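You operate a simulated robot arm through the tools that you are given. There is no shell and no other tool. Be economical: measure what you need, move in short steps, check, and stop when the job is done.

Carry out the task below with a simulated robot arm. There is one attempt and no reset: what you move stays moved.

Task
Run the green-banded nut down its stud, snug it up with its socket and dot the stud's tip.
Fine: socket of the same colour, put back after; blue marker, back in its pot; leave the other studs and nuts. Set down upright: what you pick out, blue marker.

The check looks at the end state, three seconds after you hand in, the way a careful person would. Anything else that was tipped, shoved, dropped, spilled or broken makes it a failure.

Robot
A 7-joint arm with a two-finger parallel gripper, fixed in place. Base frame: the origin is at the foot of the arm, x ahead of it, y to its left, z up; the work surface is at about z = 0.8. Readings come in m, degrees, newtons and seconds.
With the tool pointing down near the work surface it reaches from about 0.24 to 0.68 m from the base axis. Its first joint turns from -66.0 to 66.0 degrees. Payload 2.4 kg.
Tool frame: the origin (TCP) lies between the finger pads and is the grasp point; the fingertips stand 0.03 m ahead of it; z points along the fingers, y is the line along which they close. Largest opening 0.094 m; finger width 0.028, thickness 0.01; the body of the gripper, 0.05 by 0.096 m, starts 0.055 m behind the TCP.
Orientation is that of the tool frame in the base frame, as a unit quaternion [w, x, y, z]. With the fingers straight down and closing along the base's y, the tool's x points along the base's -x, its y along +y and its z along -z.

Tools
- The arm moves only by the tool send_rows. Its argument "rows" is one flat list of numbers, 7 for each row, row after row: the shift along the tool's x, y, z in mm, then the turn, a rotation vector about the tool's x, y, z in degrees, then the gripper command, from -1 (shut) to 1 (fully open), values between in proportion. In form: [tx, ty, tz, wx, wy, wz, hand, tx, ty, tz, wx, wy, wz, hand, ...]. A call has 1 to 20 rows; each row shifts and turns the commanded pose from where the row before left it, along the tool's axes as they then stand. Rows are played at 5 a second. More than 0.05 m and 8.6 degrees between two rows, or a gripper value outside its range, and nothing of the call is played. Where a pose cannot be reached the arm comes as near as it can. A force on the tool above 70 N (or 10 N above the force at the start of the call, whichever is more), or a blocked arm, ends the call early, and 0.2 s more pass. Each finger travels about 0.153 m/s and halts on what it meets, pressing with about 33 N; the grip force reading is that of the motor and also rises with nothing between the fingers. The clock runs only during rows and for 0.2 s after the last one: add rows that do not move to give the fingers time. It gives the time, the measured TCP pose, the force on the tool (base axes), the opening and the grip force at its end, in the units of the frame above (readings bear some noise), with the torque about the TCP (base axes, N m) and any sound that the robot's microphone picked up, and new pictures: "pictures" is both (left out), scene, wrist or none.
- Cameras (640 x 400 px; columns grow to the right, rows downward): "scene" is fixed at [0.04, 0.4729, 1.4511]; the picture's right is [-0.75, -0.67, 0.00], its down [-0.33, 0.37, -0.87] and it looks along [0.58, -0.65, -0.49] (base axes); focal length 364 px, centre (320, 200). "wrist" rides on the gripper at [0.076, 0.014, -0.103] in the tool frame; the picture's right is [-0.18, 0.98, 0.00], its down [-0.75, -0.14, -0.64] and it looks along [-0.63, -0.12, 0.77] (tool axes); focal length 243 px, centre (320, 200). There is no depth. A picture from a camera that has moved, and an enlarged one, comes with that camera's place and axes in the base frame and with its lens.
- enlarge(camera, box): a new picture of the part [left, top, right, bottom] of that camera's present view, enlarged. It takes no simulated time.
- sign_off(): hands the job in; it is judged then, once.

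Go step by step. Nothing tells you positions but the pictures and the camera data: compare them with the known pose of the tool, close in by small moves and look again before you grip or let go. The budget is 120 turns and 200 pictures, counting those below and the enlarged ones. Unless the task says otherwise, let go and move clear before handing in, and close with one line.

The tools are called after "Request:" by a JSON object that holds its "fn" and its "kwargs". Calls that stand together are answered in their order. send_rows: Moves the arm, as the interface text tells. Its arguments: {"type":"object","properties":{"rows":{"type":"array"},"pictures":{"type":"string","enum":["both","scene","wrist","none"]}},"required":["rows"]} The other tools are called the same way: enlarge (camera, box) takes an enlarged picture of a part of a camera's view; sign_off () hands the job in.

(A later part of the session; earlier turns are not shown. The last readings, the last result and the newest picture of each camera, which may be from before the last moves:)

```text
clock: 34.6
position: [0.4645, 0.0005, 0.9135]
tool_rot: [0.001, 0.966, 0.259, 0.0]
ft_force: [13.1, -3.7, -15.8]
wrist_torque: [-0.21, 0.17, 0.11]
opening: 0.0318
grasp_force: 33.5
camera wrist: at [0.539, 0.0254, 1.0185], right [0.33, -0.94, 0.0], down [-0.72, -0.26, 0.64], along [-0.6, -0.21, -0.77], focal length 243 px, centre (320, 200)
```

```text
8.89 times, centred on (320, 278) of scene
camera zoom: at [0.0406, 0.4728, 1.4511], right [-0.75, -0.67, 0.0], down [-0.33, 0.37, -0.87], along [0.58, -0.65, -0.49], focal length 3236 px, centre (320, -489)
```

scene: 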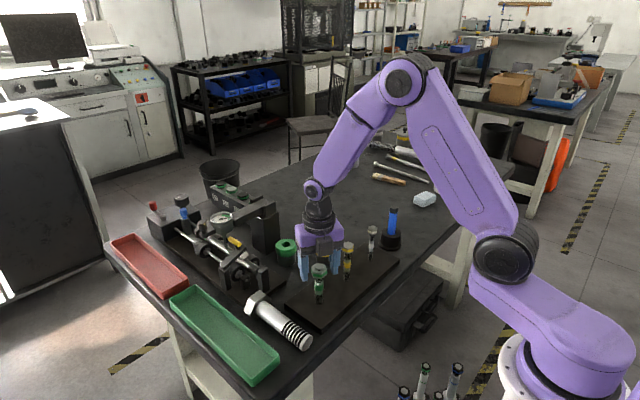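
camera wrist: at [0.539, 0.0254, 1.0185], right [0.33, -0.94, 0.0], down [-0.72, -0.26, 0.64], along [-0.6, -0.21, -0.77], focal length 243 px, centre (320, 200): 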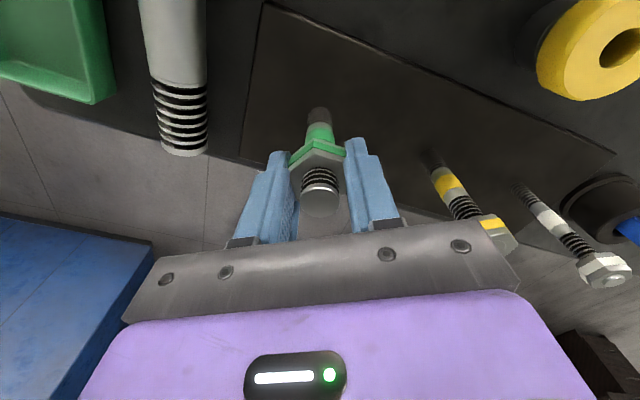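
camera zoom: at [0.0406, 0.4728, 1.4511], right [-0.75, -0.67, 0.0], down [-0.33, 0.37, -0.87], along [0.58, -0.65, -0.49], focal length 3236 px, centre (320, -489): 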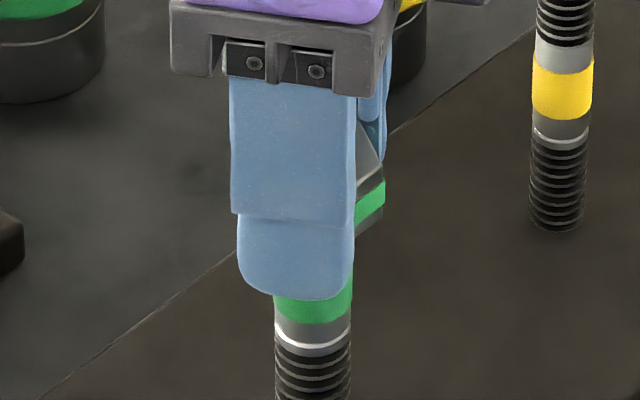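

The nut still turns freely and is now over the grey part above the band. I'll unwind again and look.

Request:
{"fn": "send_rows", "kwargs": {"rows": [0, 0, 0, 0, 0, 0, 0.28, 0, 0, 0, 0, 0, 0, 0.28, 0, 0, 0, 0, 0, -8.333, 0.28, 0, 0, 0, 0, 0, -8.333, 0.28, 0, 0, 0, 0, 0, -8.333, 0.28, 0, 0, 0, 0, 0, -8.333, 0.28, 0, 0, 0, 0, 0, -8.333, 0.28, 0, 0, 0, 0, 0, -8.333, 0.28, 0, 0, 0, 0, 0, -8.333, 0.28, 0, 0, 0, 0, 0, -8.333, 0.28, 0, 0, 0, 0, 0, -8.333, 0.28, 0, 0, 0, 0, 0, -8.333, 0.28, 0, 0, 0, 0, 0, -8.333, 0.28, 0, 0, 0, 0, 0, -8.333, 0.28, 0, 0, 0, 0, 0, -8.333, 0.28, 0, 0, 0, 0, 0, -8.333, 0.28, 0, 0, 0, 0, 0, -8.333, 0.28, 0, 0, 0, 0, 0, -8.333, 0.28, 0, 0, 0, 0, 0, -8.333, 0.28, 0, 0, 0, 0, 0, -8.333, 0.28], "pictures": "none"}}

Request:
{"fn": "send_rows", "kwargs": {"rows": [0, 0, 0, 0, 0, -8.333, 0.28, 0, 0, 0, 0, 0, -8.333, 0.28, 0, 0, 0, 0, 0, -8.333, 0.28, 0, 0, 0, 0, 0, -8.333, 0.28, 0, 0, 0, 0, 0, -8.333, 0.28, 0, 0, 0, 0, 0, -8.333, 0.28, 0, 0, 0, 0, 0, -8.333, 0.28, 0, 0, 0, 0, 0, -8.333, 0.28, 0, 0, 0, 0, 0, -8.333, 0.28, 0, 0, 0, 0, 0, -8.333, 0.28, 0, 0, 0, 0, 0, -8.333, 0.28, 0, 0, 0, 0, 0, -8.333, 0.28, 0, 0, 0, 0, 0, -8.333, 0.28, 0, 0, 0, 0, 0, -8.333, 0.28, 0, 0, 0, 0, 0, -8.333, 0.28, 0, 0, 0, 0, 0, -8.333, 0.28, 0, 0, 0, 0, 0, -8.333, 0.28, 0, 0, 0, 0, 0, -8.333, 0.28, 0, 0, 0, 0, 0, 0, 0.28], "pictures": "none"}}

Request:
{"fn": "enlarge", "kwargs": {"camera": "scene", "box": [300, 255, 340, 300]}}

Request:
{"fn": "enlarge", "kwargs": {"camera": "wrist", "box": [240, 90, 400, 250]}}

```text
clock: 38.8
position: [0.464, 0.0001, 0.9159]
tool_rot: [0.0, -0.003, 1.0, 0.0]
ft_force: [0.3, -0.6, 0.7]
wrist_torque: [0.02, 0.03, -0.03]
opening: 0.0604
grasp_force: 0.0
```

```text
clock: 42.8
position: [0.4634, -0.0007, 0.9141]
tool_rot: [0.0, 0.966, -0.257, 0.0]
ft_force: [-0.2, -0.1, -0.9]
wrist_torque: [0.01, 0.0, -0.01]
opening: 0.0601
grasp_force: 0.1
```

```text
8.89 times, centred on (320, 278) of scene
camera zoom: at [0.04, 0.4729, 1.4511], right [-0.75, -0.67, 0.0], down [-0.33, 0.37, -0.87], along [0.58, -0.65, -0.49], focal length 3236 px, centre (320, -489)
```

zoom: 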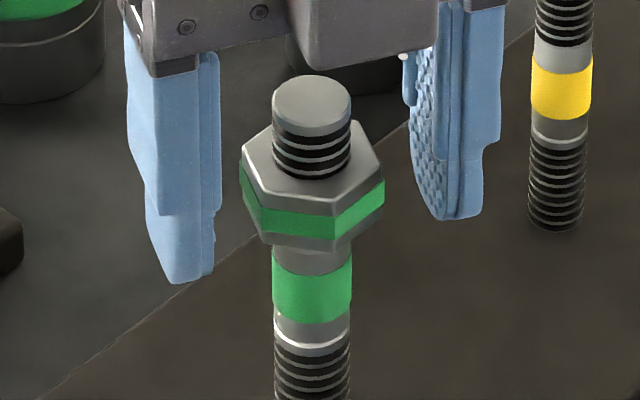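

```text
2.50 times, centred on (320, 170) of wrist
camera zoom: at [0.5241, -0.0503, 1.0187], right [-0.65, -0.76, 0.0], down [-0.58, 0.5, 0.64], along [-0.49, 0.42, -0.77], focal length 606 px, centre (320, 275)
```

zoom: 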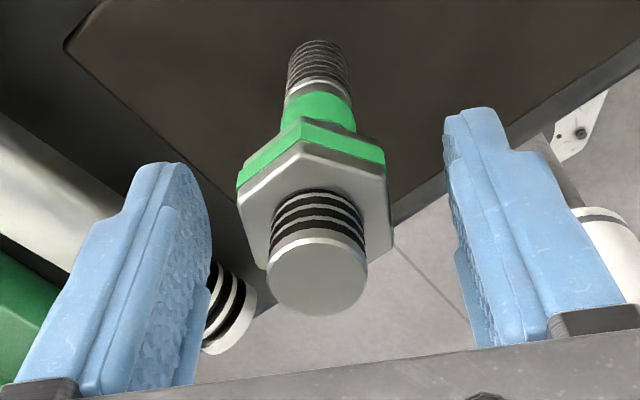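

The nut is still free, with roughly 14 mm of travel per revolution. I'll regrip and continue with 0.3 mm per row, watching the torque.

Request:
{"fn": "send_rows", "kwargs": {"rows": [0.9, -0.5, 0, 0, 0, 0, 0.1, 0, 0, 0, 0, 0, 0, -1, 0, 0, 0, 0, 0, 0, -1, 0, 0, 0.3, 0, 0, 8.333, -1, 0, 0, 0.3, 0, 0, 8.333, -1, 0, 0, 0.3, 0, 0, 8.333, -1, 0, 0, 0.3, 0, 0, 8.333, -1, 0, 0, 0.3, 0, 0, 8.333, -1, 0, 0, 0.3, 0, 0, 8.333, -1, 0, 0, 0.3, 0, 0, 8.333, -1, 0, 0, 0.3, 0, 0, 8.333, -1], "pictures": "none"}}

Request:
{"fn": "enlarge", "kwargs": {"camera": "scene", "box": [300, 255, 340, 300]}}

Request:
{"fn": "enlarge", "kwargs": {"camera": "wrist", "box": [240, 90, 400, 250]}}

```text
clock: 45.2
position: [0.4647, 0.0005, 0.9123]
tool_rot: [0.0, -0.664, 0.747, 0.001]
ft_force: [-1.1, -3.3, -24.6]
wrist_torque: [0.1, -0.01, 0.11]
opening: 0.0312
grasp_force: 33.3
```

```text
8.89 times, centred on (320, 278) of scene
camera zoom: at [0.0404, 0.4728, 1.4511], right [-0.75, -0.67, 0.0], down [-0.33, 0.37, -0.87], along [0.58, -0.65, -0.49], focal length 3236 px, centre (320, -489)
```

zoom: 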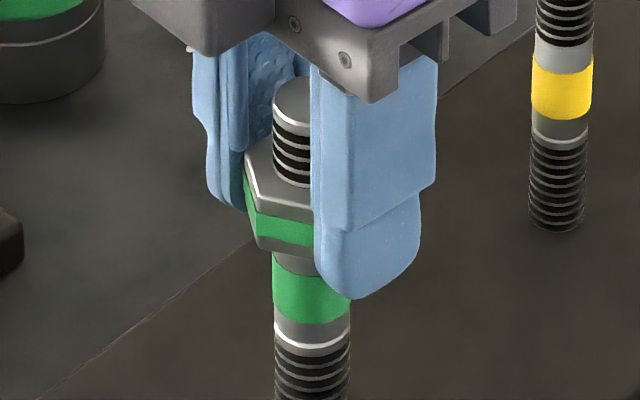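

```text
2.50 times, centred on (320, 170) of wrist
camera zoom: at [0.4434, -0.0744, 1.0162], right [-0.95, 0.3, 0.0], down [0.23, 0.73, 0.64], along [0.19, 0.61, -0.77], focal length 606 px, centre (320, 275)
```

zoom: 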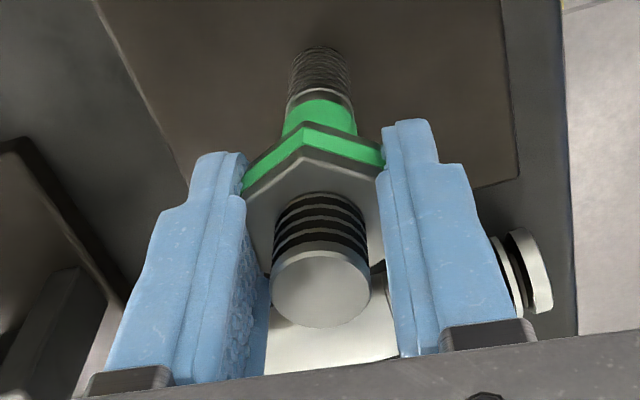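

Request:
{"fn": "send_rows", "kwargs": {"rows": [0, 0, 0.8, 0, 0, 8.333, -1, 0, 0, 0.4, 0, 0, 8.333, -1, 0, 0, 0.4, 0, 0, 8.333, -1, 0, 0, 0.4, 0, 0, 8.333, -1, 0, 0, 0.4, 0, 0, 8.333, -1, 0, 0, 0.4, 0, 0, 8.333, -1], "pictures": "none"}}

Request:
{"fn": "enlarge", "kwargs": {"camera": "scene", "box": [300, 255, 340, 300]}}

Request:
{"fn": "enlarge", "kwargs": {"camera": "wrist", "box": [240, 90, 400, 250]}}

```text
clock: 46.6
position: [0.4637, -0.0008, 0.9085]
tool_rot: [-0.001, -0.287, 0.958, 0.0]
ft_force: [-9.1, 2.2, -0.6]
wrist_torque: [0.09, -0.02, 0.04]
opening: 0.0312
grasp_force: 32.9
```

```text
8.89 times, centred on (320, 278) of scene
camera zoom: at [0.0398, 0.473, 1.4511], right [-0.75, -0.67, 0.0], down [-0.33, 0.37, -0.87], along [0.58, -0.65, -0.49], focal length 3236 px, centre (320, -489)
```

zoom: 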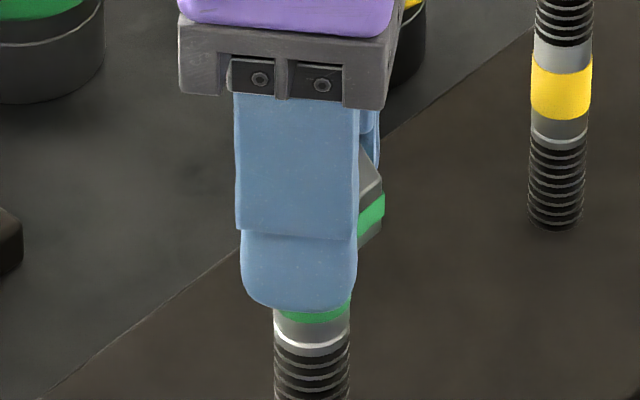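

```text
2.50 times, centred on (320, 170) of wrist
camera zoom: at [0.3948, -0.0304, 1.0139], right [-0.39, 0.92, 0.0], down [0.71, 0.3, 0.64], along [0.59, 0.25, -0.77], focal length 606 px, centre (320, 275)
```

zoom: 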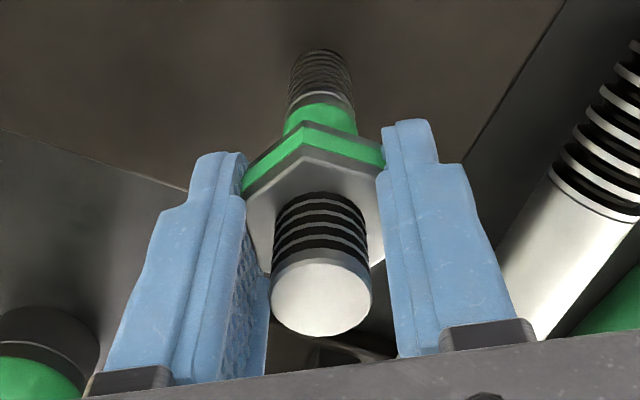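

Request:
{"fn": "send_rows", "kwargs": {"rows": [0, 0, 0.35, 0, 0, 8.333, -1, 0, 0, 0.35, 0, 0, 8.333, -1, 0, 0, 0.35, 0, 0, 8.333, -1, 0, 0, 0.35, 0, 0, 8.333, -1, 0, 0, 0.35, 0, 0, 8.333, -1, 0, 0, 0.35, 0, 0, 8.333, -1, 0, 0, 0.35, 0, 0, 8.333, -1, 0, 0, 0.35, 0, 0, 8.333, -1, 0, 0, 0.35, 0, 0, 8.333, -1, 0, 0, 0.35, 0, 0, 8.333, -1, 0, 0, 0.35, 0, 0, 8.333, -1], "pictures": "none"}}

Request:
{"fn": "enlarge", "kwargs": {"camera": "scene", "box": [300, 255, 340, 300]}}

Request:
{"fn": "enlarge", "kwargs": {"camera": "wrist", "box": [240, 90, 400, 250]}}

```text
clock: 49.0
position: [0.4656, -0.0019, 0.9085]
tool_rot: [0.002, 0.49, 0.872, 0.002]
ft_force: [-12.6, -4.9, 54.0]
wrist_torque: [-0.47, 0.56, 0.16]
opening: 0.0329
grasp_force: 33.3
```

```text
8.89 times, centred on (320, 278) of scene
camera zoom: at [0.0389, 0.4728, 1.4512], right [-0.75, -0.67, 0.0], down [-0.33, 0.37, -0.87], along [0.58, -0.65, -0.49], focal length 3236 px, centre (320, -489)
```

zoom: 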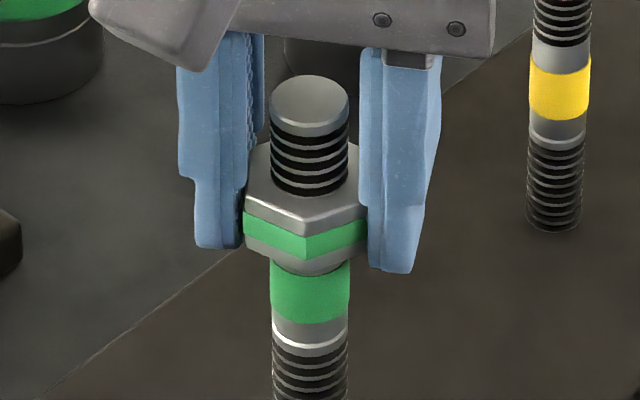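

```text
2.50 times, centred on (320, 170) of wrist
camera zoom: at [0.4392, 0.0705, 1.0127], right [0.93, 0.35, 0.01], down [0.27, -0.72, 0.64], along [0.23, -0.6, -0.77], focal length 606 px, centre (320, 275)
```

zoom: 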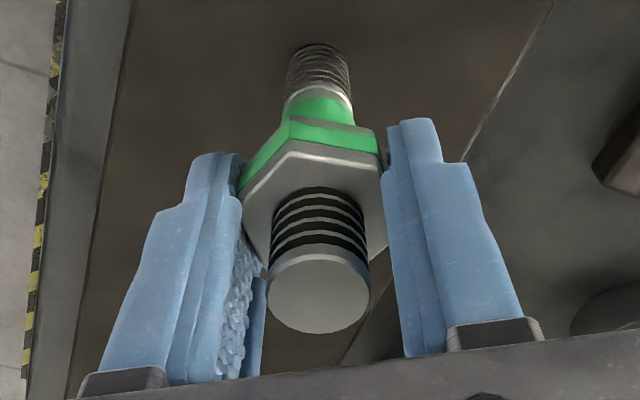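

The nut has bottomed: the force rose to +54 N and the fingers started slipping round it at the band. I'll open fully, then lift clear.

Request:
{"fn": "send_rows", "kwargs": {"rows": [0, 0, 0, 0, 0, 0, 0.5, 0, 0, 0, 0, 0, 0, 0.5, 0, 0, -30, 0, 0, 0, 0.5, 0, 0, -40, 0, 0, 0, 0.5, 0, 0, -40, 0, 0, 0, 0.5, 0, 0, 0, 0, 0, -8, 1, 0, 0, 0, 0, 0, -8, 1, 0, 0, 0, 0, 0, -8, 1, 0, 0, 0, 0, 0, -8, 1, 0, 0, 0, 0, 0, -8, 1, 0, 0, 0, 0, 0, -8, 1, 0, 0, 0, 0, 0, -8, 1], "pictures": "both"}}

Request:
{"fn": "enlarge", "kwargs": {"camera": "scene", "box": [260, 220, 360, 300]}}

Request:
{"fn": "enlarge", "kwargs": {"camera": "wrist", "box": [240, 90, 400, 250]}}

```text
clock: 51.6
position: [0.4654, -0.0003, 1.0155]
tool_rot: [-0.001, 0.017, 1.0, 0.0]
ft_force: [0.3, 0.6, 0.9]
wrist_torque: [0.04, -0.02, 0.0]
opening: 0.0941
grasp_force: 0.1
camera wrist: at [0.3915, 0.0166, 1.1208], right [0.22, 0.98, 0.0], down [0.75, -0.17, 0.64], along [0.63, -0.14, -0.77], focal length 243 px, centre (320, 200)
```

scene: 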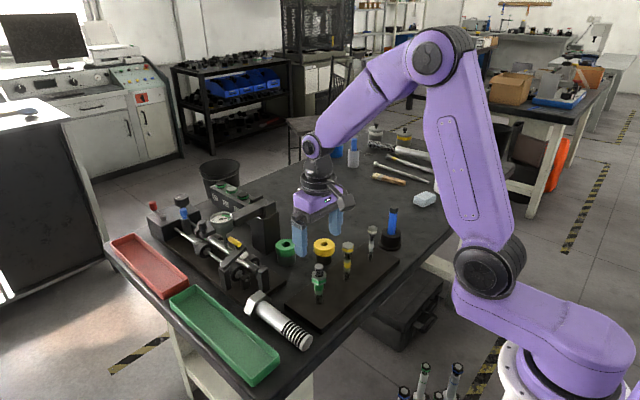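
wrist: 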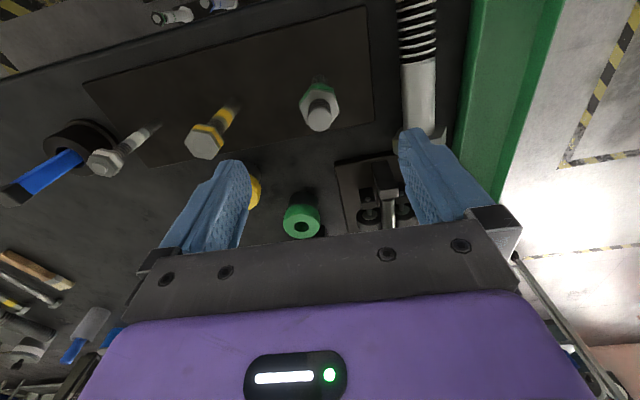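

```text
5.00 times, centred on (310, 260) of scene
camera zoom: at [0.04, 0.4729, 1.4511], right [-0.75, -0.67, 0.0], down [-0.33, 0.37, -0.87], along [0.58, -0.65, -0.49], focal length 1820 px, centre (370, -100)
```

zoom: 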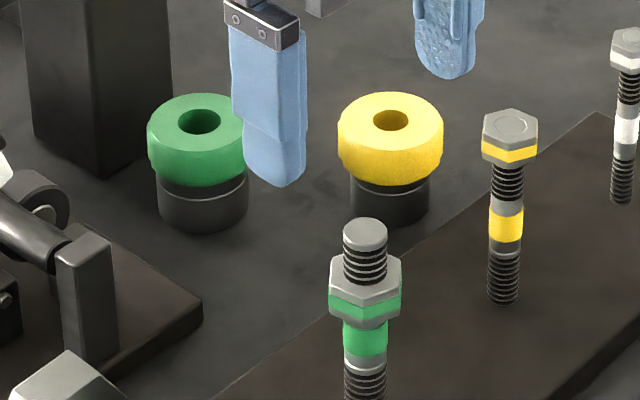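

```text
2.50 times, centred on (320, 170) of wrist
camera zoom: at [0.3915, 0.0166, 1.1208], right [0.22, 0.98, 0.0], down [0.75, -0.17, 0.64], along [0.63, -0.14, -0.77], focal length 606 px, centre (320, 275)
```

zoom: 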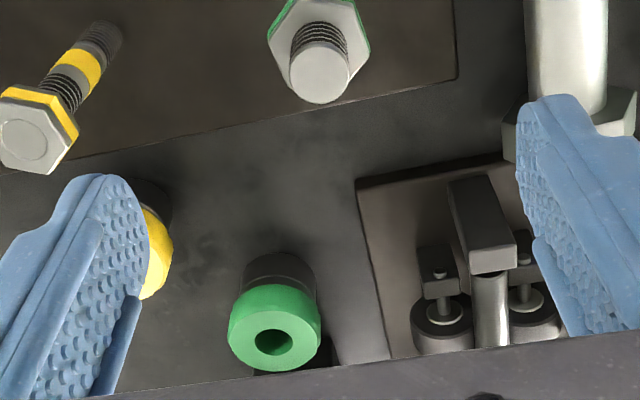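

The nut is seated against the band. The green socket's top centre triangulates to (0.651,-0.070,0.856), with the gauge column just behind it at x≥0.70. I'll move above the socket with the fingers partly open.

Request:
{"fn": "send_rows", "kwargs": {"rows": [0, 0, 0, 0, 0, -2.3, 0.6, -40, -15, 0, 0, 0, 0, 0.6, -40, -15, 0, 0, 0, 0, 0.6, -40, -15, 0, 0, 0, 0, 0.6, -40, -15, 0, 0, 0, 0, 0.6, -24, -9, 0, 0, 0, 0, 0.6, 0, 0, 0, 0, 0, 0, 0.6]}}

Request:
{"fn": "enlarge", "kwargs": {"camera": "scene", "box": [220, 170, 340, 280]}}

Request:
{"fn": "enlarge", "kwargs": {"camera": "wrist", "box": [220, 60, 420, 240]}}

```text
clock: 53.2
position: [0.6507, -0.0691, 1.0171]
tool_rot: [-0.001, -0.001, 1.0, 0.0]
ft_force: [-0.3, 0.4, 0.2]
wrist_torque: [-0.03, 0.03, 0.02]
opening: 0.0751
grasp_force: 0.0
camera wrist: at [0.5757, -0.0554, 1.1217], right [0.18, 0.98, 0.0], down [0.75, -0.14, 0.64], along [0.63, -0.12, -0.77], focal length 243 px, centre (320, 200)
```

scene: 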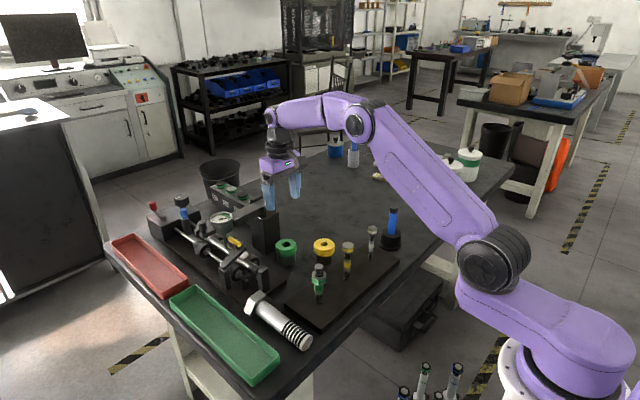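
wrist: 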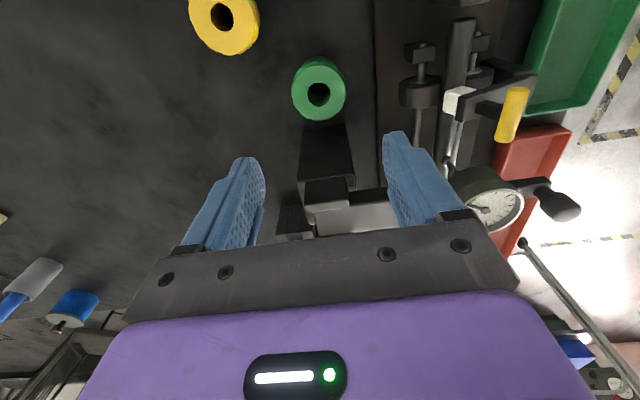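

```text
3.64 times, centred on (280, 225) of scene
camera zoom: at [0.04, 0.4729, 1.4511], right [-0.75, -0.67, 0.0], down [-0.33, 0.37, -0.87], along [0.58, -0.65, -0.49], focal length 1324 px, centre (466, 109)
```

zoom: 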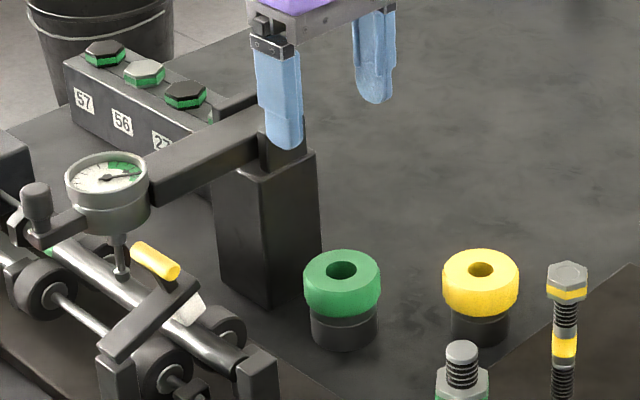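

```text
2.22 times, centred on (320, 150) of wrist
camera zoom: at [0.5757, -0.0554, 1.1217], right [0.18, 0.98, 0.0], down [0.75, -0.14, 0.64], along [0.63, -0.12, -0.77], focal length 539 px, centre (320, 311)
```

zoom: 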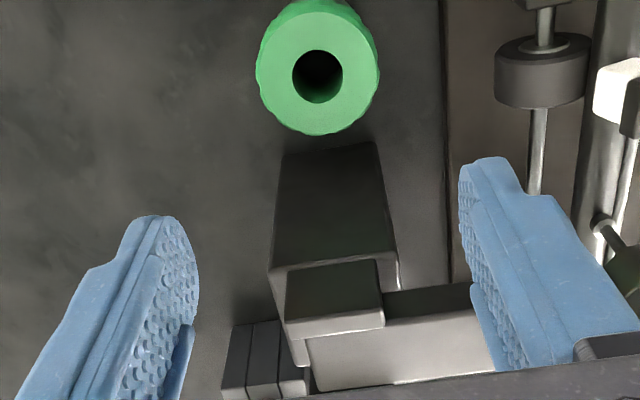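

The socket is confirmed at (0.651,-0.071). I'll shift 4 mm back from the column for clearance and descend part way to check.

Request:
{"fn": "send_rows", "kwargs": {"rows": [4, -1.2, 20, 0, 0, 0, 0.6, 0, 0, 30, 0, 0, 0, 0.6, 0, 0, 40, 0, 0, 0, 0.6, 0, 0, 0, 0, 0, 0, 0.6]}}

Request:
{"fn": "enlarge", "kwargs": {"camera": "scene", "box": [210, 150, 350, 280]}}

Request:
{"fn": "enlarge", "kwargs": {"camera": "wrist", "box": [220, 60, 420, 240]}}

```text
clock: 54.2
position: [0.6445, -0.0719, 0.9246]
tool_rot: [0.0, -0.001, 1.0, 0.0]
ft_force: [1.3, -0.1, 0.2]
wrist_torque: [0.01, -0.02, 0.0]
opening: 0.0753
grasp_force: 0.0
camera wrist: at [0.5704, -0.057, 1.0302], right [0.18, 0.98, 0.0], down [0.75, -0.14, 0.64], along [0.63, -0.12, -0.77], focal length 243 px, centre (320, 200)
```

scene: 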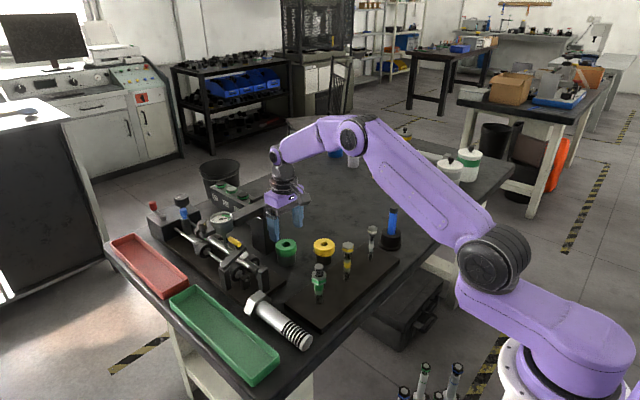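
wrist: 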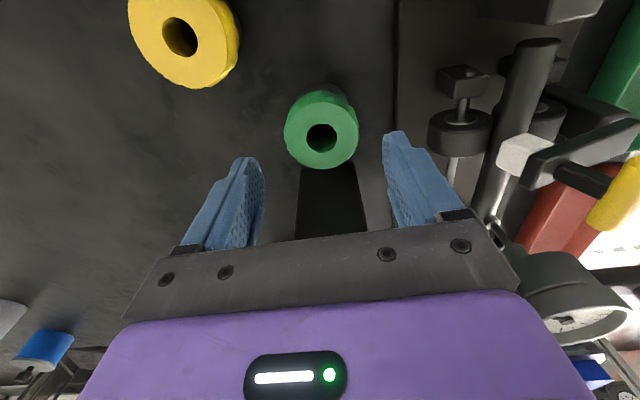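

```text
3.08 times, centred on (280, 215) of scene
camera zoom: at [0.04, 0.4729, 1.4511], right [-0.75, -0.67, 0.0], down [-0.33, 0.37, -0.87], along [0.58, -0.65, -0.49], focal length 1120 px, centre (443, 154)
```

zoom: 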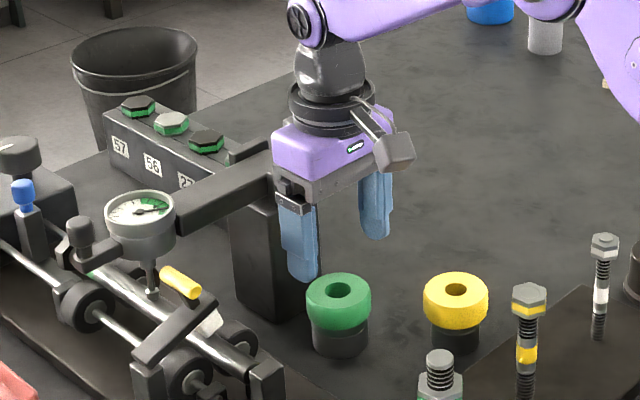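

```text
2.22 times, centred on (320, 150) of wrist
camera zoom: at [0.5704, -0.057, 1.0302], right [0.18, 0.98, 0.0], down [0.75, -0.14, 0.64], along [0.63, -0.12, -0.77], focal length 539 px, centre (320, 311)
```

zoom: 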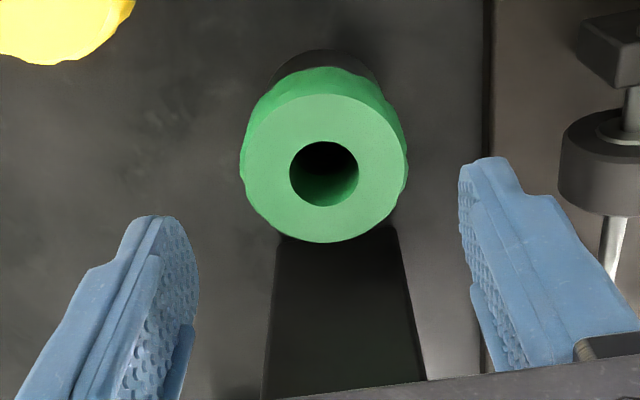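

Request:
{"fn": "send_rows", "kwargs": {"rows": [-2, 0, 20, 0, 0, 0, 0.6, 0, 0, 20, 0, 0, 0, 0.6, 0, 0, 15, 0, 0, 0, 0.6, 0, 0, 14, 0, 0, 0, 0.6, 0, 0, 0, 0, 0, 0, 0.6], "pictures": "wrist"}}

Request:
{"fn": "enlarge", "kwargs": {"camera": "scene", "box": [210, 150, 350, 280]}}

```text
clock: 55.4
position: [0.6475, -0.0689, 0.8537]
tool_rot: [0.0, -0.002, 1.0, 0.0]
ft_force: [0.1, 0.3, 0.1]
wrist_torque: [0.0, 0.01, 0.0]
opening: 0.0754
grasp_force: 0.0
camera wrist: at [0.573, -0.0562, 0.9596], right [0.18, 0.98, 0.0], down [0.75, -0.14, 0.64], along [0.63, -0.12, -0.77], focal length 243 px, centre (320, 200)
```

wrist: 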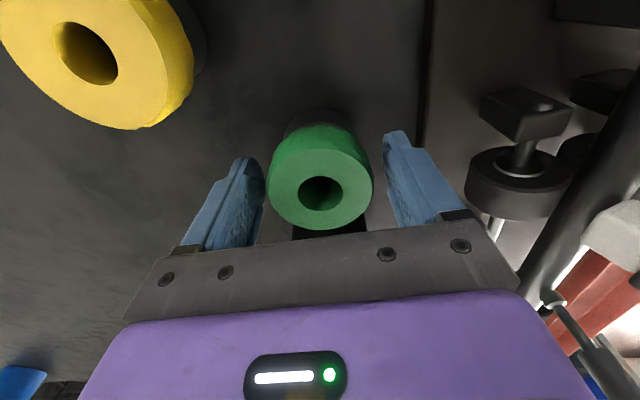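

```text
3.08 times, centred on (280, 215) of scene
camera zoom: at [0.04, 0.4729, 1.4511], right [-0.75, -0.67, 0.0], down [-0.33, 0.37, -0.87], along [0.58, -0.65, -0.49], focal length 1120 px, centre (443, 154)
```

zoom: 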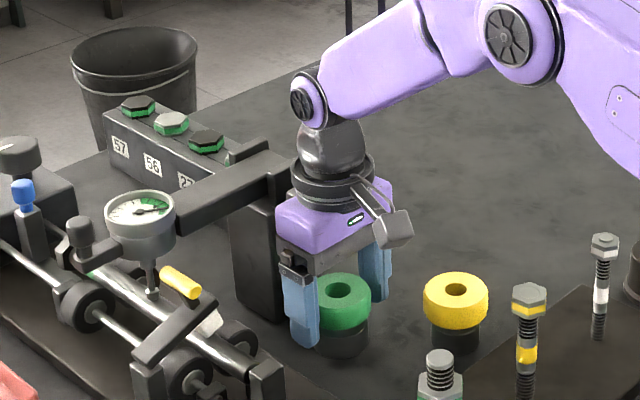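

Clear of the column, with the socket between the fingers. I'll lower 3 mm, close, and lift slightly.

Request:
{"fn": "send_rows", "kwargs": {"rows": [0, -1.5, 3, 0, 0, 0, 0.6, 0, 0, 0, 0, 0, 0, 0.3, 0, 0, 0, 0, 0, 0, 0.2, 0, 0, 0, 0, 0, 0, -1, 0, 0, 0, 0, 0, 0, -1, 0, 0, -5, 0, 0, 0, -1, 0, 0, -20, 0, 0, 0, -1, 0, 0, 0, 0, 0, 0, -1]}}

Request:
{"fn": "enlarge", "kwargs": {"camera": "scene", "box": [210, 150, 350, 280]}}

```text
clock: 57.2
position: [0.6477, -0.0704, 0.8779]
tool_rot: [-0.001, -0.002, 1.0, 0.0]
ft_force: [1.1, -0.3, -2.2]
wrist_torque: [0.04, -0.03, -0.02]
opening: 0.0571
grasp_force: 32.8
camera wrist: at [0.5729, -0.0571, 0.9829], right [0.18, 0.98, 0.0], down [0.75, -0.14, 0.64], along [0.63, -0.12, -0.77], focal length 243 px, centre (320, 200)
```

scene: 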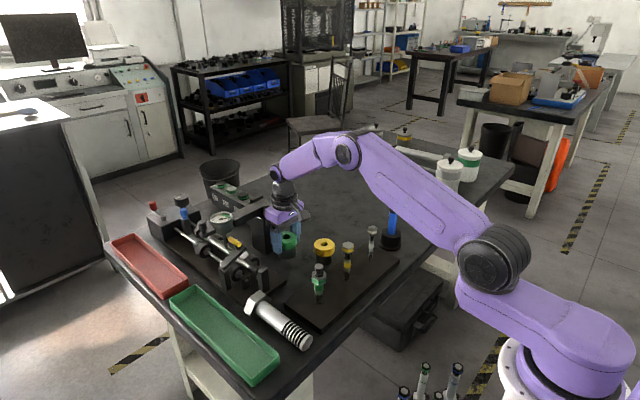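
wrist: 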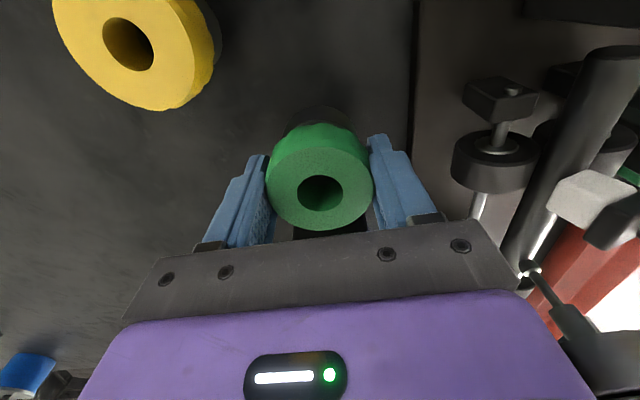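

```text
3.08 times, centred on (280, 215) of scene
camera zoom: at [0.0401, 0.4729, 1.4511], right [-0.75, -0.67, 0.0], down [-0.33, 0.37, -0.87], along [0.58, -0.65, -0.49], focal length 1120 px, centre (443, 154)
```

zoom: 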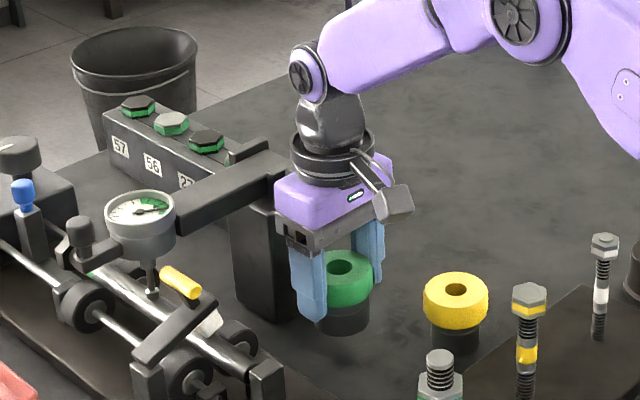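

The socket is held and lifted cleanly. Its resting spot corresponds to TCP (0.6477,-0.0704,0.851) at yaw 0. I'll check how it sits relative to the TCP.

Request:
{"fn": "enlarge", "kwargs": {"camera": "wrist", "box": [240, 100, 400, 250]}}

Request:
{"fn": "send_rows", "kwargs": {"rows": [0, 0, -40, 0, 0, 0, -1, 0, 0, -40, 0, 0, 0, -1, 0, 0, -40, 0, 0, 0, -1, 30, 12, 0, 0, 0, -8, -1, 40, 16, 0, 0, 0, 0, -1, 40, 16, 0, 0, 0, 0, -1, 0, 0, 0, 0, 0, 0, -1]}}

```text
2.67 times, centred on (320, 175) of wrist
camera zoom: at [0.5729, -0.0571, 0.9829], right [0.18, 0.98, 0.0], down [0.75, -0.14, 0.64], along [0.63, -0.12, -0.77], focal length 647 px, centre (320, 267)
```

zoom: 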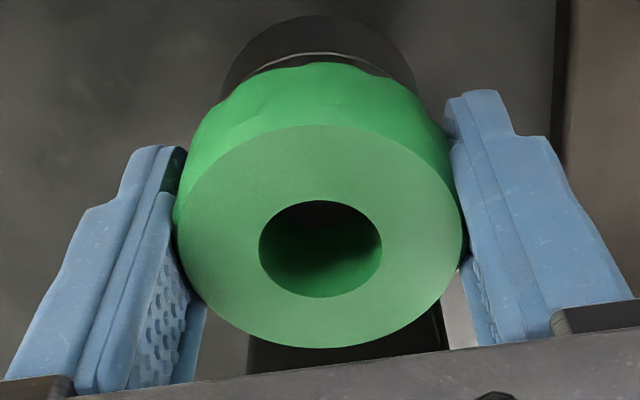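

```text
clock: 58.8
position: [0.532, -0.0402, 0.9959]
tool_rot: [0.0, -0.072, 0.997, 0.0]
ft_force: [-0.2, 0.5, -3.3]
wrist_torque: [0.0, -0.02, 0.01]
opening: 0.0571
grasp_force: 33.0
camera wrist: at [0.4558, -0.037, 1.1016], right [0.04, 1.0, 0.0], down [0.77, -0.03, 0.64], along [0.64, -0.03, -0.77], focal length 243 px, centre (320, 200)
```

scene: 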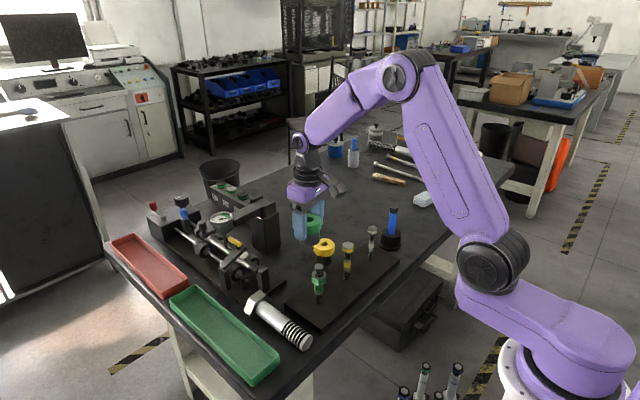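
wrist: 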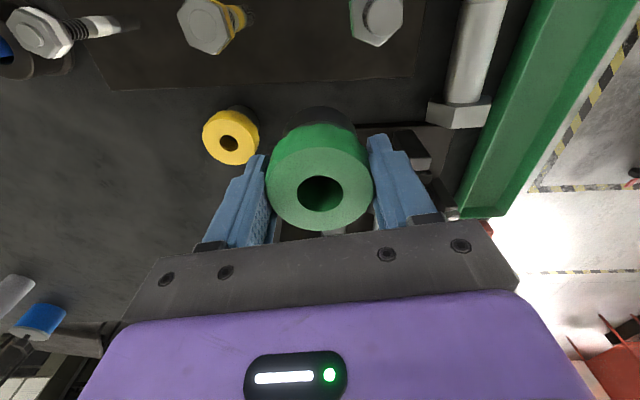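

The socket sits roughly centred, about 2 mm towards tool -x, with its bottom about 51 mm below the TCP. I'll rotate to -120° for clockwise room and move over the stud, above its tip.

Request:
{"fn": "send_rows", "kwargs": {"rows": [0, 0, -5, 0, 0, -8, -1, 0, 0, 0, 0, 0, -8, -1, 0, 0, 0, 0, 0, -8, -1, 0, 0, 0, 0, 0, -8, -1, 0, 0, 0, 0, 0, -8, -1, 0, 0, 0, 0, 0, -8, -1, 0, 0, 0, 0, 0, -8, -1, 0, 0, 0, 0, 0, -8, -1, 0, 0, 0, 0, 0, -8, -1, 0, 0, 0, 0, 0, -8, -1, 0, 0, 0, 0, 0, -8, -1, 0, 0, 0, 0, 0, -8, -1, 0, 0, 0, 0, 0, -8, -1, 0, 0, 0, 0, 0, -8, -1, -33, 19.1, 0, 0, 0, 0, -1, -33, 19.1, 0, 0, 0, 0, -1, 0, 0, 0, 0, 0, 0, -1]}}

Request:
{"fn": "enlarge", "kwargs": {"camera": "scene", "box": [270, 190, 370, 310]}}

Request:
{"fn": "enlarge", "kwargs": {"camera": "wrist", "box": [240, 100, 400, 250]}}

```text
clock: 62.4
position: [0.4669, -0.0007, 1.0045]
tool_rot: [0.0, 0.867, -0.499, 0.0]
ft_force: [-0.2, 0.1, -2.9]
wrist_torque: [-0.03, 0.01, -0.02]
opening: 0.0571
grasp_force: 33.4
camera wrist: at [0.4947, -0.0737, 1.1091], right [-0.94, -0.34, 0.0], down [-0.26, 0.72, 0.64], along [-0.22, 0.6, -0.77], focal length 243 px, centre (320, 200)
```

scene: 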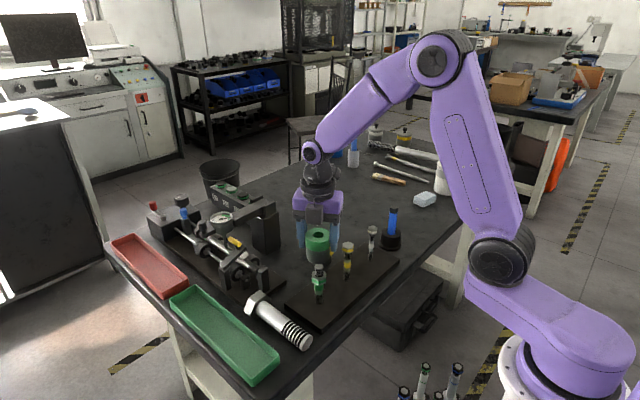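
wrist: 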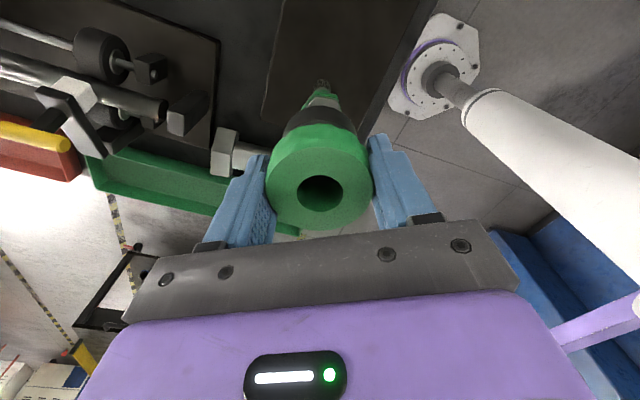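

```text
3.33 times, centred on (320, 250) of scene
camera zoom: at [0.04, 0.4729, 1.4511], right [-0.75, -0.67, 0.0], down [-0.33, 0.37, -0.87], along [0.58, -0.65, -0.49], focal length 1214 px, centre (320, 33)
```

zoom: 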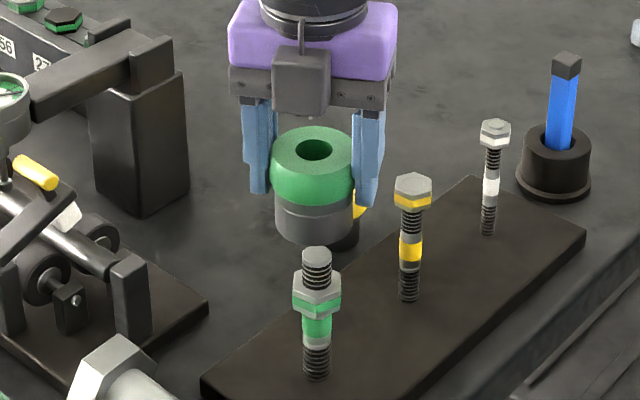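

```text
2.67 times, centred on (320, 175) of wrist
camera zoom: at [0.4947, -0.0737, 1.1091], right [-0.94, -0.34, 0.0], down [-0.26, 0.72, 0.64], along [-0.22, 0.6, -0.77], focal length 647 px, centre (320, 267)
```

zoom: 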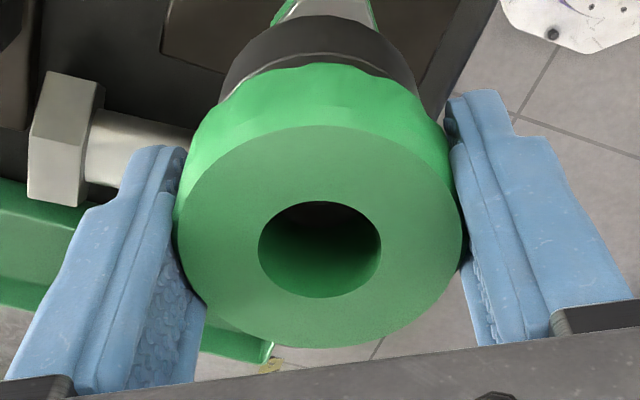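

The socket is about 2 mm off the stud axis in both views. I'll correct by (-1.5,-1.2) mm and lower over the stud tip to just above the nut.

Request:
{"fn": "send_rows", "kwargs": {"rows": [0.3, 1.9, 0, 0, 0, 0, -1, 0, 0, 15, 0, 0, 0, -1, 0, 0, 10, 0, 0, 0, -1, 0, 0, 10, 0, 0, 0, -1, 0, 0, 6, 0, 0, 0, -1, 0, 0, 0, 0, 0, 0, -1], "pictures": "wrist"}}

Request:
{"fn": "enlarge", "kwargs": {"camera": "scene", "box": [280, 210, 360, 310]}}

Request:
{"fn": "enlarge", "kwargs": {"camera": "wrist", "box": [240, 80, 400, 240]}}

```text
clock: 63.8
position: [0.4661, -0.0012, 0.9636]
tool_rot: [0.0, 0.867, -0.499, 0.0]
ft_force: [-0.3, 0.2, -3.2]
wrist_torque: [-0.02, -0.03, 0.02]
opening: 0.0567
grasp_force: 32.8
camera wrist: at [0.4926, -0.0749, 1.0675], right [-0.94, -0.33, 0.0], down [-0.26, 0.72, 0.64], along [-0.21, 0.6, -0.77], focal length 243 px, centre (320, 200)
```

wrist: 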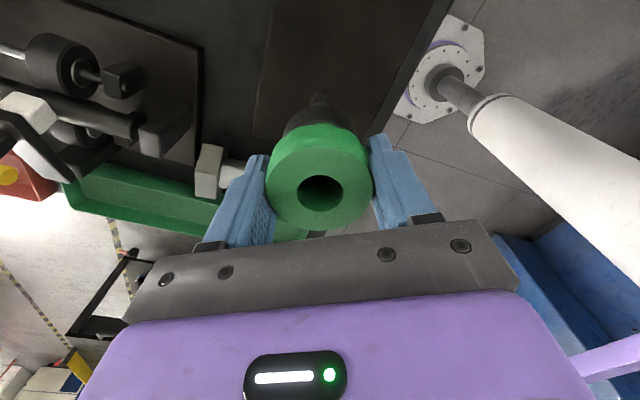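

```text
4.00 times, centred on (320, 260) of scene
camera zoom: at [0.0401, 0.4729, 1.4511], right [-0.75, -0.67, 0.0], down [-0.33, 0.37, -0.87], along [0.58, -0.65, -0.49], focal length 1456 px, centre (320, -40)
```

zoom: 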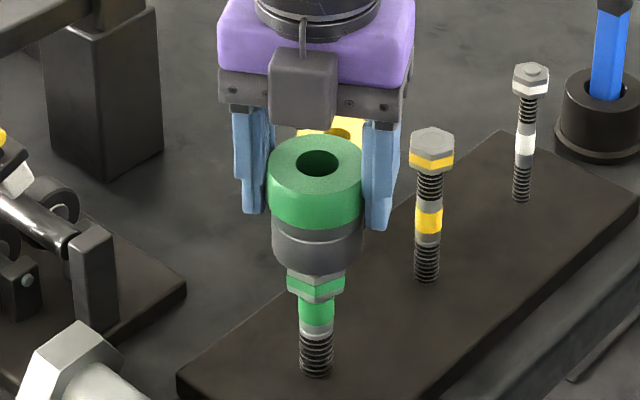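

```text
2.50 times, centred on (320, 160) of wrist
camera zoom: at [0.4926, -0.0749, 1.0675], right [-0.94, -0.33, 0.0], down [-0.26, 0.72, 0.64], along [-0.21, 0.6, -0.77], focal length 606 px, centre (320, 300)
```

zoom: 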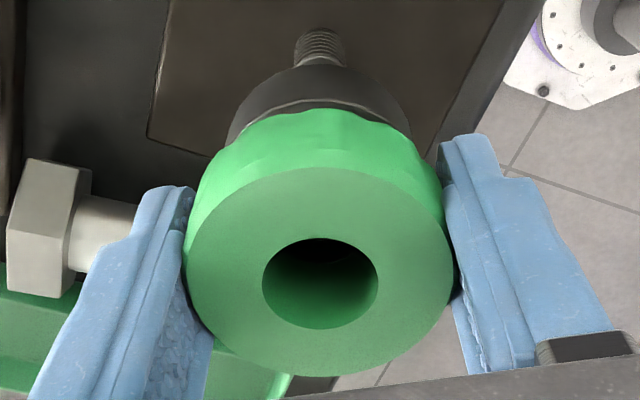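

The socket is aligned with the stud in the scene view. I'll lower gently in 1 mm rows to feel for the nut.

Request:
{"fn": "send_rows", "kwargs": {"rows": [0, 0, 2, 0, 0, 0, -1, 0, 0, 2, 0, 0, 0, -1, 0, 0, 2, 0, 0, 0, -1, 0, 0, 1, 0, 0, 0, -1, 0, 0, 1, 0, 0, 0, -1, 0, 0, 0, 0, 0, 0, -1], "pictures": "none"}}

Request:
{"fn": "enlarge", "kwargs": {"camera": "scene", "box": [280, 220, 350, 310]}}

```text
clock: 65.2
position: [0.4654, -0.0016, 0.9555]
tool_rot: [-0.001, 0.867, -0.498, 0.0]
ft_force: [-1.5, -1.0, 6.9]
wrist_torque: [0.04, 0.17, -0.01]
opening: 0.057
grasp_force: 32.7
```

```text
4.44 times, centred on (315, 265) of scene
camera zoom: at [0.0399, 0.4729, 1.4511], right [-0.75, -0.67, 0.0], down [-0.33, 0.37, -0.87], along [0.58, -0.65, -0.49], focal length 1618 px, centre (342, -89)
```

zoom: 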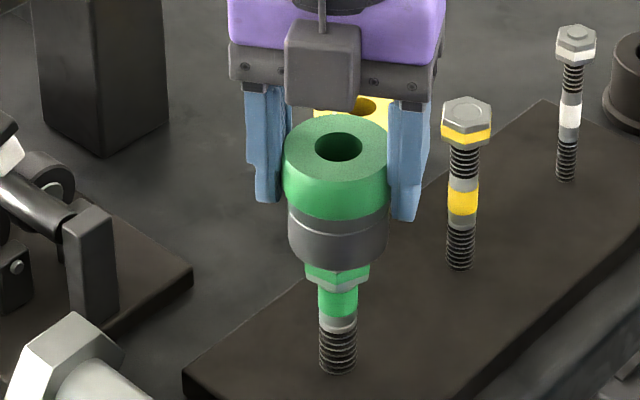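

Contact is at about 10 N. I'll rotate clockwise in small steps to find the hex alignment while pressing lightly.

Request:
{"fn": "send_rows", "kwargs": {"rows": [0, 0.17, 0.1, 0, 0, 5, -1, 0, 0.17, 0.1, 0, 0, 5, -1, 0, 0.17, 0.1, 0, 0, 5, -1, 0, 0.17, 0.1, 0, 0, 5, -1], "pictures": "none"}}

```text
clock: 66.2
position: [0.4652, -0.0022, 0.9557]
tool_rot: [-0.001, 0.767, -0.642, 0.001]
ft_force: [-5.4, -2.2, 28.4]
wrist_torque: [0.15, 0.25, 0.08]
opening: 0.0574
grasp_force: 33.1
```

Request:
{"fn": "send_rows", "kwargs": {"rows": [0, 0.17, -0.2, 0, 0, 5, -1, 0, 0.17, 0, 0, 0, 5, -1, 0, 0.17, 0, 0, 0, 5, -1], "pictures": "none"}}

Request:
{"fn": "send_rows", "kwargs": {"rows": [0, 0.17, 0, 0, 0, 5, -1, 0, 0.17, 0, 0, 0, 5, -1], "pictures": "scene"}}

Request:
{"fn": "enlarge", "kwargs": {"camera": "scene", "box": [280, 220, 350, 310]}}

```text
clock: 67.0
position: [0.4654, -0.0018, 0.9553]
tool_rot: [0.001, -0.675, 0.737, -0.001]
ft_force: [1.1, -0.5, 31.7]
wrist_torque: [0.18, 0.05, 0.03]
opening: 0.0571
grasp_force: 33.4
```

```text
clock: 67.6
position: [0.4644, -0.0025, 0.9553]
tool_rot: [0.0, -0.609, 0.793, -0.001]
ft_force: [3.1, -0.3, 27.8]
wrist_torque: [0.15, -0.11, 0.05]
opening: 0.0572
grasp_force: 32.7
```

scene: 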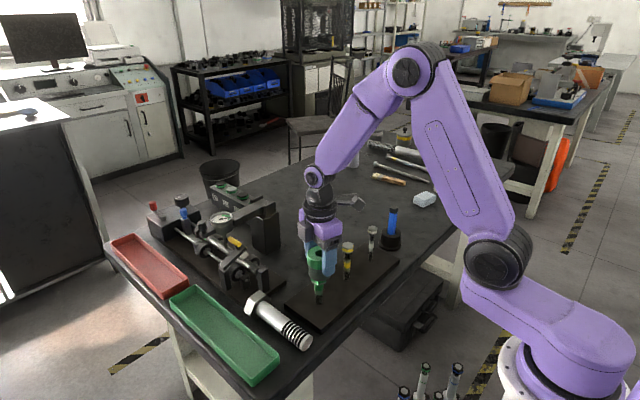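

```text
4.44 times, centred on (315, 265) of scene
camera zoom: at [0.0397, 0.4729, 1.4511], right [-0.75, -0.67, 0.0], down [-0.33, 0.37, -0.87], along [0.58, -0.65, -0.49], focal length 1618 px, centre (342, -89)
```

zoom: 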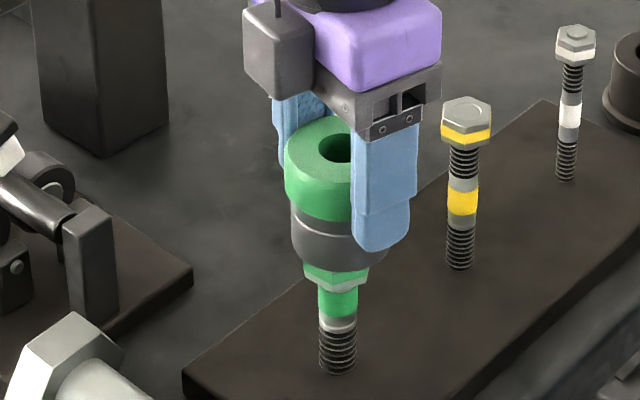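

Request:
{"fn": "send_rows", "kwargs": {"rows": [0, 0.17, 0, 0, 0, 5, -1, 0, 0.17, 0, 0, 0, 5, -1], "pictures": "none"}}

Request:
{"fn": "send_rows", "kwargs": {"rows": [0, 0.17, 0, 0, 0, 5, -1, 0, 0.17, 0, 0, 0, 5, -1], "pictures": "none"}}

Request:
{"fn": "enlarge", "kwargs": {"camera": "wrist", "box": [240, 70, 400, 230]}}

Request:
{"fn": "enlarge", "kwargs": {"camera": "scene", "box": [280, 220, 350, 310]}}

```text
clock: 68.2
position: [0.4633, -0.0022, 0.9544]
tool_rot: [0.0, -0.538, 0.843, 0.0]
ft_force: [-0.6, 5.1, 25.4]
wrist_torque: [0.48, -0.29, 0.07]
opening: 0.0571
grasp_force: 33.0
```

```text
clock: 68.8
position: [0.4629, -0.0033, 0.955]
tool_rot: [0.0, -0.463, 0.887, 0.0]
ft_force: [-0.8, 3.5, 20.7]
wrist_torque: [0.48, -0.07, 0.12]
opening: 0.0567
grasp_force: 32.8
```

```text
2.50 times, centred on (320, 150) of wrist
camera zoom: at [0.4089, -0.0574, 1.0592], right [-0.7, 0.71, 0.0], down [0.55, 0.54, 0.64], along [0.46, 0.45, -0.77], focal length 606 px, centre (320, 325)
```

zoom: 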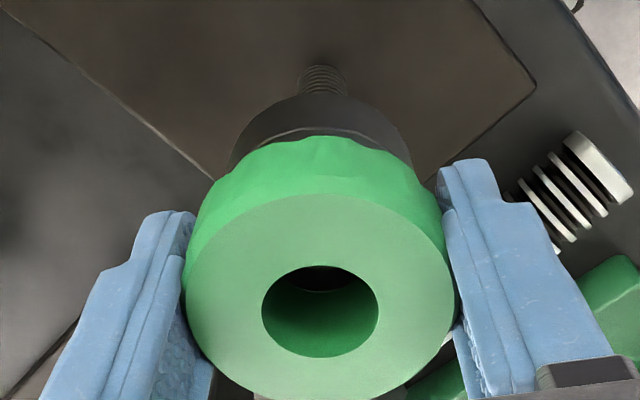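

```text
4.44 times, centred on (315, 265) of scene
camera zoom: at [0.0397, 0.473, 1.4511], right [-0.75, -0.67, 0.0], down [-0.33, 0.37, -0.87], along [0.58, -0.65, -0.49], focal length 1618 px, centre (342, -89)
```

zoom: 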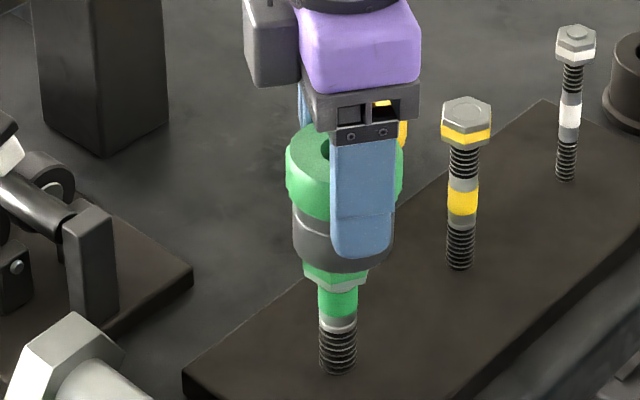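

The socket drifted about 2.5 mm off-axis because my offset compensation was wrong; it's centred on the TCP. I'll lift slightly, recentre, touch again, and rotate about the TCP.

Request:
{"fn": "send_rows", "kwargs": {"rows": [0, 0, -1.5, 0, 0, 0, -1, -2.7, -0.3, 0, 0, 0, 0, -1, 0, 0, 0.6, 0, 0, 0, -1, 0, 0, 0.4, 0, 0, 0, -1], "pictures": "none"}}

Request:
{"fn": "enlarge", "kwargs": {"camera": "scene", "box": [280, 220, 350, 310]}}

```text
clock: 69.8
position: [0.4655, -0.0008, 0.9563]
tool_rot: [0.0, -0.464, 0.886, 0.0]
ft_force: [0.9, -0.1, -3.2]
wrist_torque: [0.0, 0.01, 0.0]
opening: 0.0569
grasp_force: 33.3
```

```text
4.44 times, centred on (315, 265) of scene
camera zoom: at [0.0401, 0.4729, 1.4511], right [-0.75, -0.67, 0.0], down [-0.33, 0.37, -0.87], along [0.58, -0.65, -0.49], focal length 1618 px, centre (342, -89)
```

zoom: 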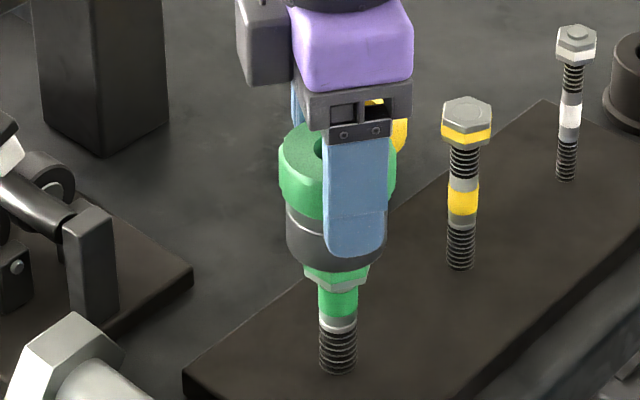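

Centred now. I'll touch down lightly and rotate clockwise.

Request:
{"fn": "send_rows", "kwargs": {"rows": [0, 0, 0.5, 0, 0, 0, -1, 0, 0, 0.4, 0, 0, 0, -1, 0, 0, 0, 0, 0, 5, -1, 0, 0, 0, 0, 0, 5, -1], "pictures": "none"}}

Request:
{"fn": "send_rows", "kwargs": {"rows": [0, 0, 0, 0, 0, 5, -1, 0, 0, 0, 0, 0, 5, -1], "pictures": "none"}}

Request:
{"fn": "send_rows", "kwargs": {"rows": [0, 0, 0, 0, 0, 5, -1, 0, 0, 0, 0, 0, 5, -1], "pictures": "none"}}

```text
clock: 70.8
position: [0.4666, -0.0012, 0.9545]
tool_rot: [0.002, -0.382, 0.924, -0.001]
ft_force: [2.7, -7.2, 22.3]
wrist_torque: [-0.45, 0.3, 0.09]
opening: 0.0569
grasp_force: 33.0
```

```text
clock: 71.4
position: [0.4673, -0.0011, 0.9552]
tool_rot: [0.002, -0.301, 0.953, -0.001]
ft_force: [4.1, -7.9, 27.3]
wrist_torque: [-0.44, 0.22, 0.08]
opening: 0.057
grasp_force: 33.5
```

```text
clock: 72.0
position: [0.4644, -0.0007, 0.9548]
tool_rot: [0.0, -0.216, 0.976, -0.001]
ft_force: [0.5, -6.8, 25.7]
wrist_torque: [-0.17, 0.11, 0.01]
opening: 0.0568
grasp_force: 32.8
```

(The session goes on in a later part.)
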